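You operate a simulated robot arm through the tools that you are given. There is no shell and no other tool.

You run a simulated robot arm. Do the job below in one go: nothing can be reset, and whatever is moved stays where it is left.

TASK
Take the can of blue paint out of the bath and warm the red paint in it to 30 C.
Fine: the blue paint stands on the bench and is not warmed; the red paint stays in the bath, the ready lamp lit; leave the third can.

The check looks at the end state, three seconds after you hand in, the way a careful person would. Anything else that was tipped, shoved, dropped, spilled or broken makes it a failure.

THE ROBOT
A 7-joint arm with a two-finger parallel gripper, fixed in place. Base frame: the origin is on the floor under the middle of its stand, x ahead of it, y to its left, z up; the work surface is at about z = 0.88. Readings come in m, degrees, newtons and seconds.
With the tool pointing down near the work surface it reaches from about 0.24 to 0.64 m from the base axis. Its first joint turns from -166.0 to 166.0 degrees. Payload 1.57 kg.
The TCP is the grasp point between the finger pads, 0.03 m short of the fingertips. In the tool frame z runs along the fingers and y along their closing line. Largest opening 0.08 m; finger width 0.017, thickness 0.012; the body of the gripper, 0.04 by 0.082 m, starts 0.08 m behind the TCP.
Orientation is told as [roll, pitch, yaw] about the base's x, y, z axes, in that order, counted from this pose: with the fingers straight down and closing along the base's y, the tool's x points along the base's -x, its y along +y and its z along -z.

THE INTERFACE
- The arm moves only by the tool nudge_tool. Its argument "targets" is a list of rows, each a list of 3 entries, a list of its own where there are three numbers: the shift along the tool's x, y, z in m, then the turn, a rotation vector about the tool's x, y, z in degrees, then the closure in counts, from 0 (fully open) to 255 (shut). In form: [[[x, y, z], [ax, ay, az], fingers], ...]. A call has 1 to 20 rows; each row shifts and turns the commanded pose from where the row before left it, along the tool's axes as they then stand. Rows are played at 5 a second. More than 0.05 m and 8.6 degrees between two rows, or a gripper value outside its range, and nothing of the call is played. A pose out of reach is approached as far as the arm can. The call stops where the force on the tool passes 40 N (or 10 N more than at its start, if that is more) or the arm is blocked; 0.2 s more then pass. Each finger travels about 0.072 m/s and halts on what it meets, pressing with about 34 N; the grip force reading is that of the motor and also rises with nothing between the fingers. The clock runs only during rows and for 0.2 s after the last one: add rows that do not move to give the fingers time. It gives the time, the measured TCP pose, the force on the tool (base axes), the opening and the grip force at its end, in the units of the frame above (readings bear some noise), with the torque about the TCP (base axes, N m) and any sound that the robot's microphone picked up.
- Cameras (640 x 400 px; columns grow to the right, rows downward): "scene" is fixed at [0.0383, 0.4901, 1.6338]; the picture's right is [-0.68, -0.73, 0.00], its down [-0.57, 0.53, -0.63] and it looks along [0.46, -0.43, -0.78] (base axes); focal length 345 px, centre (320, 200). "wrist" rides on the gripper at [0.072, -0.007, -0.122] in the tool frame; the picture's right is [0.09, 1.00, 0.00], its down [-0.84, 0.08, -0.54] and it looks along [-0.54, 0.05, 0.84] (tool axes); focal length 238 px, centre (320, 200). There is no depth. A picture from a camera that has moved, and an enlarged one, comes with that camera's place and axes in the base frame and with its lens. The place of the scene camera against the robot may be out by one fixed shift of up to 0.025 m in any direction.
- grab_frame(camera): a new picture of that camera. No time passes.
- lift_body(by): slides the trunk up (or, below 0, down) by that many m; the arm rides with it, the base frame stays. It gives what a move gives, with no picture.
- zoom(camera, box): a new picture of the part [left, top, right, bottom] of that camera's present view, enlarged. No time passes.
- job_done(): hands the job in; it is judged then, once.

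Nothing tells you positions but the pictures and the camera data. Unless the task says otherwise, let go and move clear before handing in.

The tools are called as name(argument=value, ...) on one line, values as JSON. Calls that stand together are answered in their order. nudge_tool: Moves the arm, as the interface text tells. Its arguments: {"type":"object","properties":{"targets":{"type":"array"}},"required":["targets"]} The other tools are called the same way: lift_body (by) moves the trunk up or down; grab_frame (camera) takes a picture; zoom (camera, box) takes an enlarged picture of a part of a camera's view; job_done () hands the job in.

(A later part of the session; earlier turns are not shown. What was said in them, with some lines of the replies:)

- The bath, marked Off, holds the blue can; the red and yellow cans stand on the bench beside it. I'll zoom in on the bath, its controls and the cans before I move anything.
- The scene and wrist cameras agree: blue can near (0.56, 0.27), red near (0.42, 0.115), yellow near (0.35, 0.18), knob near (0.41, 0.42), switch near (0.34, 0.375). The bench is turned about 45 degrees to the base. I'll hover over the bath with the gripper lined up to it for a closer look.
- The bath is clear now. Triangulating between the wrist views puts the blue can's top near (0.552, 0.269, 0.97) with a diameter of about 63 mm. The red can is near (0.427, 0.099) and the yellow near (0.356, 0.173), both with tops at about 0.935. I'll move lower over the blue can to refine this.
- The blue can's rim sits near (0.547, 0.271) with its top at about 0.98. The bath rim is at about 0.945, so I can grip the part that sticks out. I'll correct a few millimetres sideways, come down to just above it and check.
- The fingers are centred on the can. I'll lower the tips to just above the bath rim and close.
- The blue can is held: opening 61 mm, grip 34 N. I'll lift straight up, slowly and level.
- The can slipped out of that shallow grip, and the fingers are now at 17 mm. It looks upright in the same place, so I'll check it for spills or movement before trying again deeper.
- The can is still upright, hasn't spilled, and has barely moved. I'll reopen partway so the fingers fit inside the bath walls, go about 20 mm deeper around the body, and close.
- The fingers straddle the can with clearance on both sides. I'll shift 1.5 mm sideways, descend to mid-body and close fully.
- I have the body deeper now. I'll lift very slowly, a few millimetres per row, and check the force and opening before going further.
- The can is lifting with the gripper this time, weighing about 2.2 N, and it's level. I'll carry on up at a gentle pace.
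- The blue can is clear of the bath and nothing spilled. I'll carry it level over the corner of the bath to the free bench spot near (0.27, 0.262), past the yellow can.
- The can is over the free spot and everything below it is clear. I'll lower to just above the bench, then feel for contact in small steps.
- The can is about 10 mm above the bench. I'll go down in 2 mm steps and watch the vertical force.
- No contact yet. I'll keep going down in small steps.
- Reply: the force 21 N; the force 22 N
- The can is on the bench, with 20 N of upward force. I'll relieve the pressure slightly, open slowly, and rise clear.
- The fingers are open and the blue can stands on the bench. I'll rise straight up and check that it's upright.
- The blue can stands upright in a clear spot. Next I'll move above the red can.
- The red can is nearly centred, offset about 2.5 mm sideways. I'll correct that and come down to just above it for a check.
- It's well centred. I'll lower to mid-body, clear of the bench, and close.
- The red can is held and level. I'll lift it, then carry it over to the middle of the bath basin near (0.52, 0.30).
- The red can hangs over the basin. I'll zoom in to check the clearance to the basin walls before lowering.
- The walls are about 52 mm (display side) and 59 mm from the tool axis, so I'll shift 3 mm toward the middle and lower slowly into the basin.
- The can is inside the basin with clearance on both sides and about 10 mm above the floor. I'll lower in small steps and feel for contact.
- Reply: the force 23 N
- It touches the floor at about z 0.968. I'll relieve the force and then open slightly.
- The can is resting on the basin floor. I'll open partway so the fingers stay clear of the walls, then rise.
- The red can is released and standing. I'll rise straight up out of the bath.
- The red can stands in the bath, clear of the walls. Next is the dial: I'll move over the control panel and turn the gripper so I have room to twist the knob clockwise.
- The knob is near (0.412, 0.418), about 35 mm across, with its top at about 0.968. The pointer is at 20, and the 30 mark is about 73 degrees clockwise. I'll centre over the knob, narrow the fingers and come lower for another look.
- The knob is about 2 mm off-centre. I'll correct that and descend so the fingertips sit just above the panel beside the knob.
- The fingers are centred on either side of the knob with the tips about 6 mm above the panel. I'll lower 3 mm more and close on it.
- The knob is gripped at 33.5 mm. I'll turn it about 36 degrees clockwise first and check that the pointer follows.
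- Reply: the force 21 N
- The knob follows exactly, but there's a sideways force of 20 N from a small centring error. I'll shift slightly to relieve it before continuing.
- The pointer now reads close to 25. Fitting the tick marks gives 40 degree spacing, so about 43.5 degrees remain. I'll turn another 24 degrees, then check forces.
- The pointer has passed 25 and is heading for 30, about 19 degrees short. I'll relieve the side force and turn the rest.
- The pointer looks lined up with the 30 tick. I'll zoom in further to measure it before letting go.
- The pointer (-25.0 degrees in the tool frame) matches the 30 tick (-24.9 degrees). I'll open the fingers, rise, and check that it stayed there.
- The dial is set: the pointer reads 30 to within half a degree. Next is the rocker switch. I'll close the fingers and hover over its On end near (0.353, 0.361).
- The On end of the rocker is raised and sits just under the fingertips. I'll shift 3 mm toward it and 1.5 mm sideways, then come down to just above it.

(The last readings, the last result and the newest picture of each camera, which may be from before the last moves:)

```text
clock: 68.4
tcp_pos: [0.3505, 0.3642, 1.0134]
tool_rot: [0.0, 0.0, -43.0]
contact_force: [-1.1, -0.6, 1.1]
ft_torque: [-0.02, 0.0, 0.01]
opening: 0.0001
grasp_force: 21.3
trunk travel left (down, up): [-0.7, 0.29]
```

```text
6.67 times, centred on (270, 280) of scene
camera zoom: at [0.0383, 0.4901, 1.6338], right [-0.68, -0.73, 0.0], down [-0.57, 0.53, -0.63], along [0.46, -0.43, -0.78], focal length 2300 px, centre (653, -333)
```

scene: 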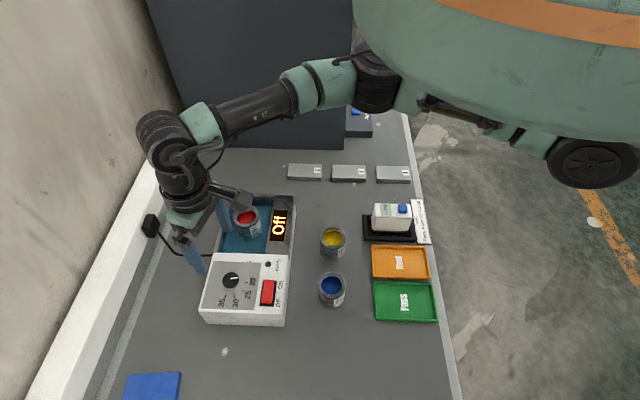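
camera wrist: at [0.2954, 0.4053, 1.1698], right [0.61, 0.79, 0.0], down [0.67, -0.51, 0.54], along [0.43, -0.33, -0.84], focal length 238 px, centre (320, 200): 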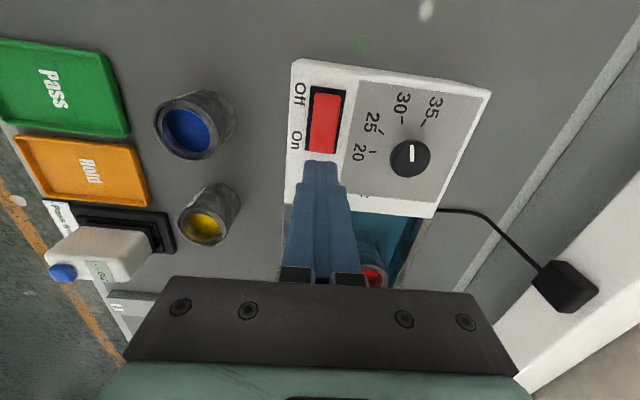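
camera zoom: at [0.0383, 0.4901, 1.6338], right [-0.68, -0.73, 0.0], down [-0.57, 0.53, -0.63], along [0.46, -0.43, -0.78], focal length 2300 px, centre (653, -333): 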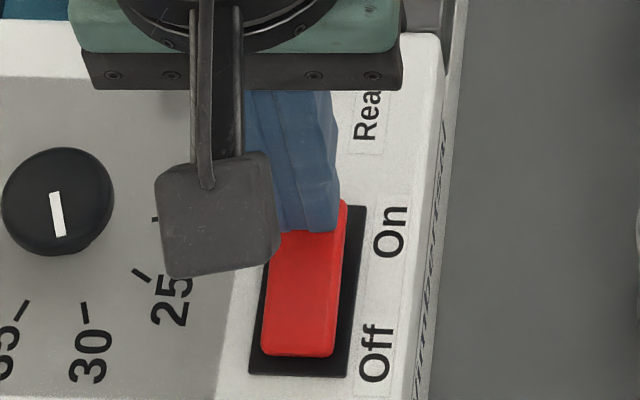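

The fingertips are over the On end. I'll press down in small steps and listen for the click.

nudge_tool(targets=[[[0, 0, 0.003], [0, 0, 0], 255], [[0, 0, 0.003], [0, 0, 0], 255], [[0, 0, 0.002], [0, 0, 0], 255]])

nudge_tool(targets=[[[0, 0, 0.002], [0, 0, 0], 255], [[0, 0, 0.002], [0, 0, 0], 255]])

zoom(camera="wrist", box=[240, 70, 400, 190])

```text
clock: 69.2
tcp_pos: [0.3522, 0.3655, 1.0051]
tool_rot: [0.0, 0.0, -43.0]
contact_force: [-0.2, 0.1, 1.1]
ft_torque: [0.0, 0.0, 0.01]
opening: 0.0
grasp_force: 21.5
trunk travel left (down, up): [-0.7, 0.29]
```

```text
clock: 69.8
tcp_pos: [0.3517, 0.3651, 1.0016]
tool_rot: [0.1, 0.0, -43.0]
contact_force: [-1.3, 0.6, 0.0]
ft_torque: [0.03, -0.01, 0.02]
opening: 0.0001
grasp_force: 21.0
trunk travel left (down, up): [-0.7, 0.29]
```

```text
3.33 times, centred on (320, 130) of wrist
camera zoom: at [0.294, 0.4083, 1.1217], right [0.61, 0.79, 0.0], down [0.67, -0.51, 0.54], along [0.43, -0.33, -0.84], focal length 794 px, centre (320, 433)
```

zoom: 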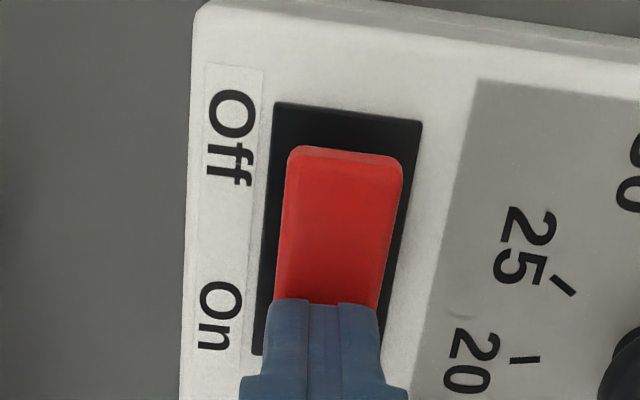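

The rocker seems to have tilted. I'll check the display and switch before pressing further.

grab_frame(camera="scene")

zoom(camera="scene", box=[235, 190, 305, 310])

```text
taken
```

scene: 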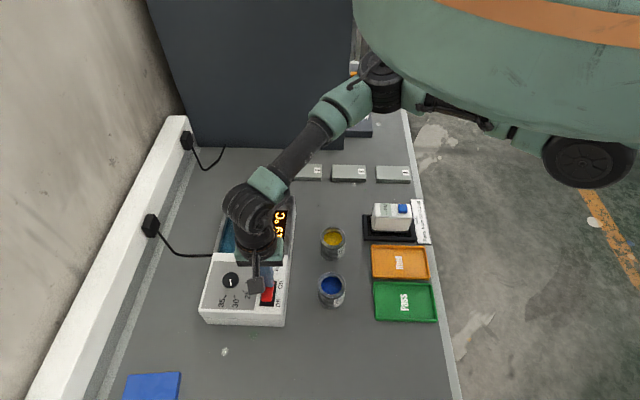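

```text
3.33 times, centred on (270, 250) of scene
camera zoom: at [0.0383, 0.4901, 1.6338], right [-0.68, -0.73, 0.0], down [-0.57, 0.53, -0.63], along [0.46, -0.43, -0.78], focal length 1150 px, centre (487, 33)
```

zoom: 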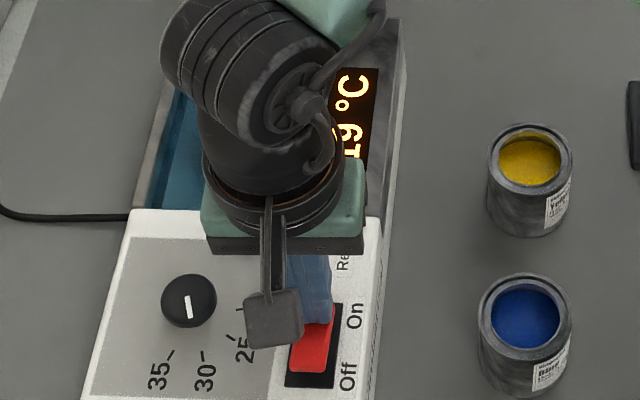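

The display now reads 19 °C, so the bath is on. I'll rise clear and confirm it stays on.

nudge_tool(targets=[[[0, 0, -0.005], [0, 0, 0], 255], [[0, 0, -0.02], [0, 0, 0], 255], [[0, 0, -0.03], [0, 0, 0], 255], [[0, 0, -0.04], [0, 0, 0], 255], [[0, 0, -0.04], [0, 0, 0], 200], [[0.03, -0.03, 0], [0, 0, 0], 150], [[0.03, -0.03, 0], [0, 0, 0], 100], [[0.03, -0.03, 0], [0, 0, 0], 100], [[0, 0, 0], [0, 0, 0], 100]])

grab_frame(camera="scene")

zoom(camera="scene", box=[190, 185, 310, 330])

```text
clock: 71.8
tcp_pos: [0.2246, 0.36, 1.1369]
tool_rot: [0.0, 0.1, -43.1]
contact_force: [-0.5, -0.3, 0.3]
ft_torque: [-0.02, -0.02, 0.0]
opening: 0.0483
grasp_force: 0.1
trunk travel left (down, up): [-0.7, 0.29]
```

```text
taken
```

scene: 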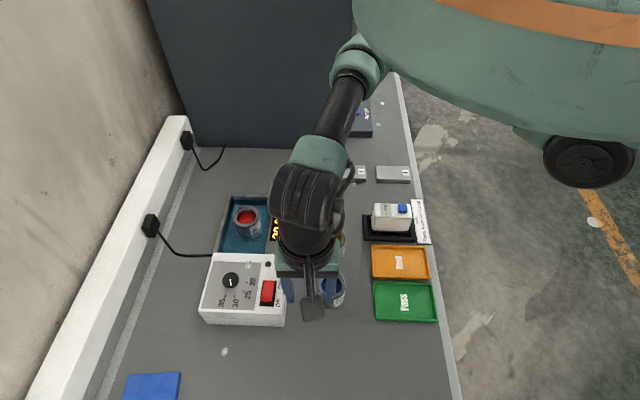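

```text
2.76 times, centred on (250, 258) of scene
camera zoom: at [0.0383, 0.4901, 1.6338], right [-0.68, -0.73, 0.0], down [-0.57, 0.53, -0.63], along [0.46, -0.43, -0.78], focal length 952 px, centre (513, 41)
```

zoom: 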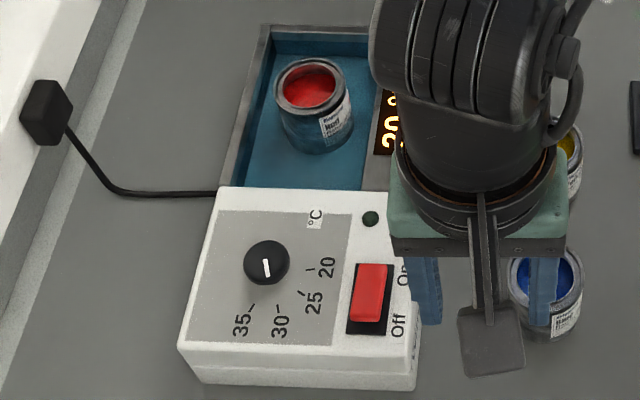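

The bath is on and already reads 20, with the dial at 30. I'll move the arm up out of the way and let time pass while it warms.

nudge_tool(targets=[[[0, 0, -0.03], [0, 0, 0], 100], [[-0.0181, 0.01235, -0.0333], [0, 0, 0], 100], [[-0.0181, 0.01235, -0.0333], [0, 0, 0], 100], [[-0.0181, 0.01235, -0.0333], [0, 0, 0], 100], [[-0.0181, 0.01235, -0.0333], [0, 0, 0], 100], [[-0.0181, 0.01235, -0.0333], [0, 0, 0], 100], [[-0.0181, 0.01235, 0], [0, 0, 0], 100], [[0, 0, 0], [0, 0, 0], 100], [[0, 0, 0], [0, 0, 0], 100], [[0, 0, 0], [0, 0, 0], 100], [[0, 0, 0], [0, 0, 0], 100], [[0, 0, 0], [0, 0, 0], 100], [[0, 0, 0], [0, 0, 0], 100], [[0, 0, 0], [0, 0, 0], 100], [[0, 0, 0], [0, 0, 0], 100], [[0, 0, 0], [0, 0, 0], 100], [[0, 0, 0], [0, 0, 0], 100], [[0, 0, 0], [0, 0, 0], 100], [[0, 0, 0], [0, 0, 0], 100], [[0, 0, 0], [0, 0, 0], 100]])

grab_frame(camera="scene")

zoom(camera="scene", box=[190, 185, 310, 330])

```text
clock: 76.0
tcp_pos: [0.3538, 0.3396, 1.3336]
tool_rot: [0.0, 0.0, -42.9]
contact_force: [-0.3, 0.1, 0.2]
ft_torque: [0.02, 0.03, 0.01]
opening: 0.0488
grasp_force: 0.1
trunk travel left (down, up): [-0.7, 0.29]
```

```text
taken
```

scene: 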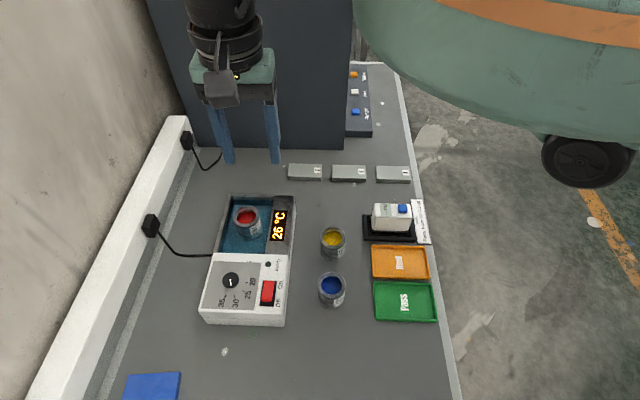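

```text
2.76 times, centred on (250, 258) of scene
camera zoom: at [0.0383, 0.4901, 1.6338], right [-0.68, -0.73, 0.0], down [-0.57, 0.53, -0.63], along [0.46, -0.43, -0.78], focal length 952 px, centre (513, 41)
```

zoom: 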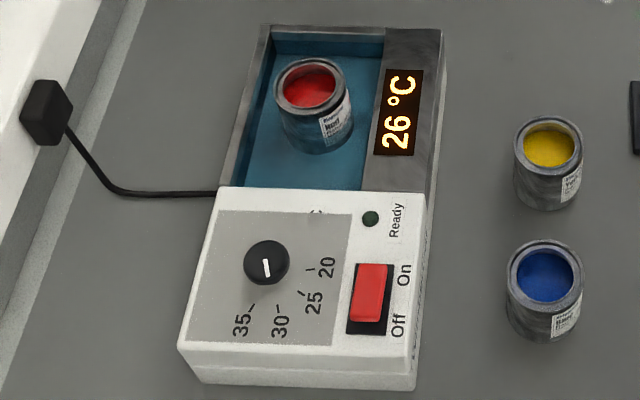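

The bath reads 26 °C and is rising, all cans are upright, and the arm is clear. I'll keep waiting.

nudge_tool(targets=[[[0, 0, 0], [0, 0, 0], 100], [[0, 0, 0], [0, 0, 0], 100], [[0, 0, 0], [0, 0, 0], 100], [[0, 0, 0], [0, 0, 0], 100], [[0, 0, 0], [0, 0, 0], 100], [[0, 0, 0], [0, 0, 0], 100], [[0, 0, 0], [0, 0, 0], 100], [[0, 0, 0], [0, 0, 0], 100], [[0, 0, 0], [0, 0, 0], 100], [[0, 0, 0], [0, 0, 0], 100], [[0, 0, 0], [0, 0, 0], 100], [[0, 0, 0], [0, 0, 0], 100], [[0, 0, 0], [0, 0, 0], 100], [[0, 0, 0], [0, 0, 0], 100], [[0, 0, 0], [0, 0, 0], 100], [[0, 0, 0], [0, 0, 0], 100], [[0, 0, 0], [0, 0, 0], 100], [[0, 0, 0], [0, 0, 0], 100], [[0, 0, 0], [0, 0, 0], 100], [[0, 0, 0], [0, 0, 0], 100]])

zoom(camera="scene", box=[190, 185, 310, 330])

```text
clock: 80.2
tcp_pos: [0.3545, 0.3389, 1.3333]
tool_rot: [0.0, 0.0, -43.0]
contact_force: [0.0, 0.9, 0.4]
ft_torque: [0.0, -0.02, -0.01]
opening: 0.0484
grasp_force: 0.0
trunk travel left (down, up): [-0.7, 0.29]
```

```text
2.76 times, centred on (250, 258) of scene
camera zoom: at [0.0383, 0.4901, 1.6338], right [-0.68, -0.73, 0.0], down [-0.57, 0.53, -0.63], along [0.46, -0.43, -0.78], focal length 952 px, centre (513, 41)
```

zoom: 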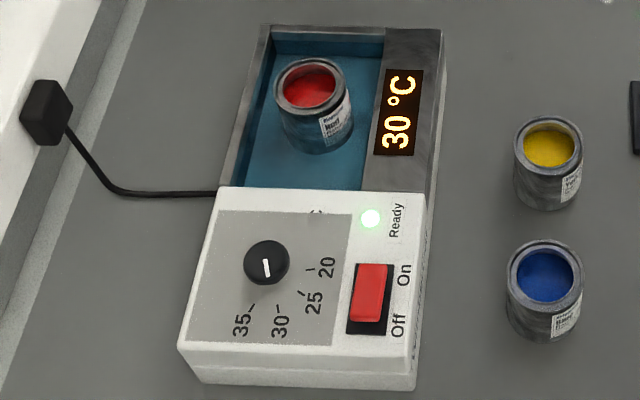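

The display reads 30 °C and the Ready lamp is lit. I'll wait a little longer so the paint settles at temperature and to confirm the lamp stays lit.

nudge_tool(targets=[[[0, 0, 0], [0, 0, 0], 100], [[0, 0, 0], [0, 0, 0], 100], [[0, 0, 0], [0, 0, 0], 100], [[0, 0, 0], [0, 0, 0], 100], [[0, 0, 0], [0, 0, 0], 100], [[0, 0, 0], [0, 0, 0], 100], [[0, 0, 0], [0, 0, 0], 100], [[0, 0, 0], [0, 0, 0], 100], [[0, 0, 0], [0, 0, 0], 100], [[0, 0, 0], [0, 0, 0], 100], [[0, 0, 0], [0, 0, 0], 100], [[0, 0, 0], [0, 0, 0], 100], [[0, 0, 0], [0, 0, 0], 100], [[0, 0, 0], [0, 0, 0], 100], [[0, 0, 0], [0, 0, 0], 100], [[0, 0, 0], [0, 0, 0], 100], [[0, 0, 0], [0, 0, 0], 100], [[0, 0, 0], [0, 0, 0], 100], [[0, 0, 0], [0, 0, 0], 100], [[0, 0, 0], [0, 0, 0], 100]])

nudge_tool(targets=[[[0, 0, 0], [0, 0, 0], 100], [[0, 0, 0], [0, 0, 0], 100], [[0, 0, 0], [0, 0, 0], 100], [[0, 0, 0], [0, 0, 0], 100], [[0, 0, 0], [0, 0, 0], 100], [[0, 0, 0], [0, 0, 0], 100], [[0, 0, 0], [0, 0, 0], 100], [[0, 0, 0], [0, 0, 0], 100], [[0, 0, 0], [0, 0, 0], 100], [[0, 0, 0], [0, 0, 0], 100], [[0, 0, 0], [0, 0, 0], 100], [[0, 0, 0], [0, 0, 0], 100], [[0, 0, 0], [0, 0, 0], 100], [[0, 0, 0], [0, 0, 0], 100], [[0, 0, 0], [0, 0, 0], 100], [[0, 0, 0], [0, 0, 0], 100], [[0, 0, 0], [0, 0, 0], 100], [[0, 0, 0], [0, 0, 0], 100], [[0, 0, 0], [0, 0, 0], 100], [[0, 0, 0], [0, 0, 0], 100]])

grab_frame(camera="scene")

zoom(camera="scene", box=[190, 185, 310, 330])

zoom(camera="scene", box=[290, 150, 440, 330])

```text
clock: 84.4
tcp_pos: [0.3539, 0.3383, 1.3327]
tool_rot: [-0.1, -0.1, -43.0]
contact_force: [-0.5, 0.1, -0.2]
ft_torque: [0.01, 0.01, -0.02]
opening: 0.0487
grasp_force: 0.0
trunk travel left (down, up): [-0.7, 0.29]
```

```text
clock: 88.6
tcp_pos: [0.3547, 0.3398, 1.3328]
tool_rot: [0.0, 0.0, -43.0]
contact_force: [0.0, -0.8, -0.2]
ft_torque: [0.01, 0.0, 0.0]
opening: 0.0485
grasp_force: 0.2
trunk travel left (down, up): [-0.7, 0.29]
```

```text
taken
```

scene: 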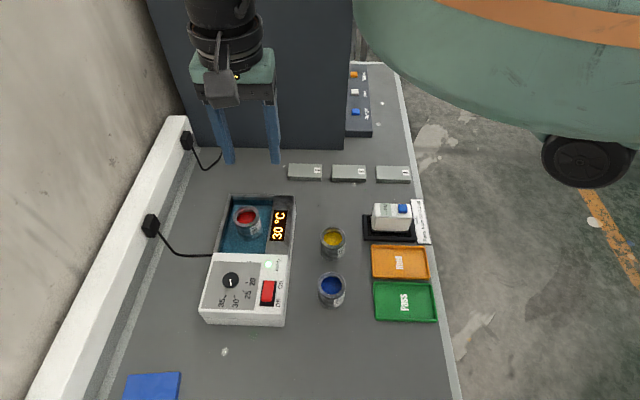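

```text
2.76 times, centred on (250, 258) of scene
camera zoom: at [0.0383, 0.4901, 1.6338], right [-0.68, -0.73, 0.0], down [-0.57, 0.53, -0.63], along [0.46, -0.43, -0.78], focal length 952 px, centre (513, 41)
```

zoom: 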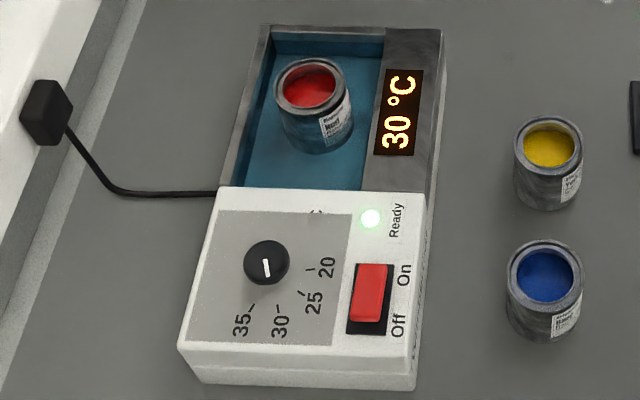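

```text
2.22 times, centred on (365, 240) of scene
camera zoom: at [0.0383, 0.4901, 1.6338], right [-0.68, -0.73, 0.0], down [-0.57, 0.53, -0.63], along [0.46, -0.43, -0.78], focal length 767 px, centre (220, 111)
```

zoom: 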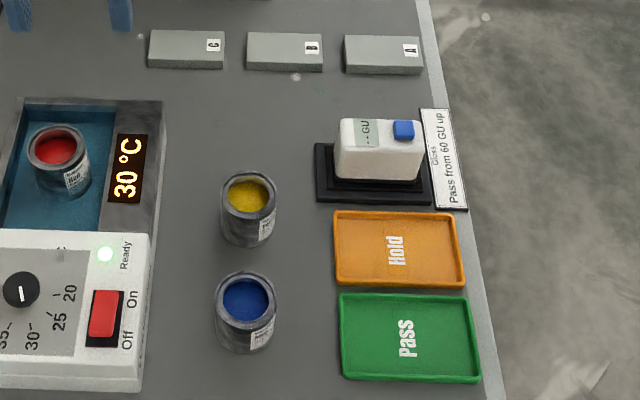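

Everything is steady: 30 °C, lamp lit, red in the bath, blue on the bench, yellow untouched. I'll give the paint a few more seconds before handing in.

nudge_tool(targets=[[[0, 0, 0], [0, 0, 0], 100], [[0, 0, 0], [0, 0, 0], 100], [[0, 0, 0], [0, 0, 0], 100], [[0, 0, 0], [0, 0, 0], 100], [[0, 0, 0], [0, 0, 0], 100], [[0, 0, 0], [0, 0, 0], 100], [[0, 0, 0], [0, 0, 0], 100], [[0, 0, 0], [0, 0, 0], 100], [[0, 0, 0], [0, 0, 0], 100], [[0, 0, 0], [0, 0, 0], 100], [[0, 0, 0], [0, 0, 0], 100], [[0, 0, 0], [0, 0, 0], 100], [[0, 0, 0], [0, 0, 0], 100], [[0, 0, 0], [0, 0, 0], 100], [[0, 0, 0], [0, 0, 0], 100], [[0, 0, 0], [0, 0, 0], 100], [[0, 0, 0], [0, 0, 0], 100], [[0, 0, 0], [0, 0, 0], 100], [[0, 0, 0], [0, 0, 0], 100], [[0, 0, 0], [0, 0, 0], 100]])

nudge_tool(targets=[[[0, 0, 0], [0, 0, 0], 100], [[0, 0, 0], [0, 0, 0], 100], [[0, 0, 0], [0, 0, 0], 100], [[0, 0, 0], [0, 0, 0], 100], [[0, 0, 0], [0, 0, 0], 100], [[0, 0, 0], [0, 0, 0], 100], [[0, 0, 0], [0, 0, 0], 100], [[0, 0, 0], [0, 0, 0], 100], [[0, 0, 0], [0, 0, 0], 100], [[0, 0, 0], [0, 0, 0], 100], [[0, 0, 0], [0, 0, 0], 100], [[0, 0, 0], [0, 0, 0], 100], [[0, 0, 0], [0, 0, 0], 100], [[0, 0, 0], [0, 0, 0], 100], [[0, 0, 0], [0, 0, 0], 100], [[0, 0, 0], [0, 0, 0], 100], [[0, 0, 0], [0, 0, 0], 100], [[0, 0, 0], [0, 0, 0], 100], [[0, 0, 0], [0, 0, 0], 100], [[0, 0, 0], [0, 0, 0], 100]])

zoom(camera="scene", box=[190, 185, 350, 330])

```text
clock: 92.8
tcp_pos: [0.3544, 0.3406, 1.334]
tool_rot: [0.0, 0.0, -43.0]
contact_force: [0.7, 0.2, 0.4]
ft_torque: [0.03, 0.02, -0.03]
opening: 0.0486
grasp_force: 0.0
trunk travel left (down, up): [-0.7, 0.29]
```

```text
clock: 97.0
tcp_pos: [0.3542, 0.34, 1.3325]
tool_rot: [0.0, 0.0, -42.9]
contact_force: [-0.8, -0.2, 1.0]
ft_torque: [0.01, 0.0, -0.01]
opening: 0.0486
grasp_force: 0.0
trunk travel left (down, up): [-0.7, 0.29]
```

```text
2.76 times, centred on (270, 258) of scene
camera zoom: at [0.0383, 0.4901, 1.6338], right [-0.68, -0.73, 0.0], down [-0.57, 0.53, -0.63], along [0.46, -0.43, -0.78], focal length 952 px, centre (458, 41)
```

zoom: 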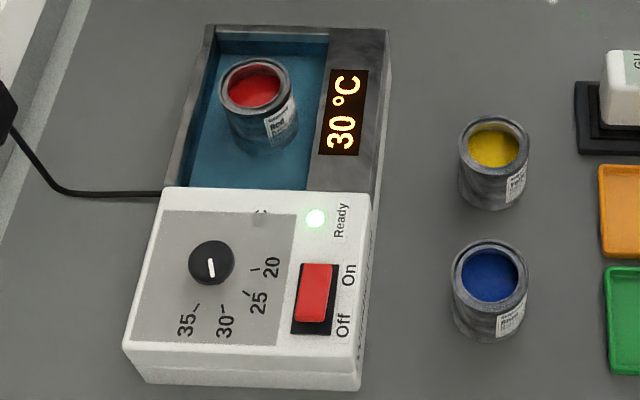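

The bath holds 30 °C with the Ready lamp lit and the red can upright in it. The blue can stands on the bench, the yellow can hasn't been touched, and the arm is clear, so I'm handing in.

job_done()

```text
The job is handed in.
```

The red paint is in the bath at 30 °C with the Ready lamp lit, and the job is handed in. The display held at 30 °C for about 17 seconds before I did so.

- **Blue can:** it stands upright on the bench beside the yellow can. I took it out before switching the bath on, so it was never warmed.
- **Slipped grip:** my first grip on the blue can was too shallow and slipped off. The can stayed upright in the bath, nothing spilled in the pictures, and a deeper grip then lifted it out.
- **Dial and switch:** the dial pointer is on the 30 mark to within about half a degree of rotation, and the switch is on.
- **Everything else:** the yellow can and the other items look undisturbed in the final pictures. The arm is raised clear.
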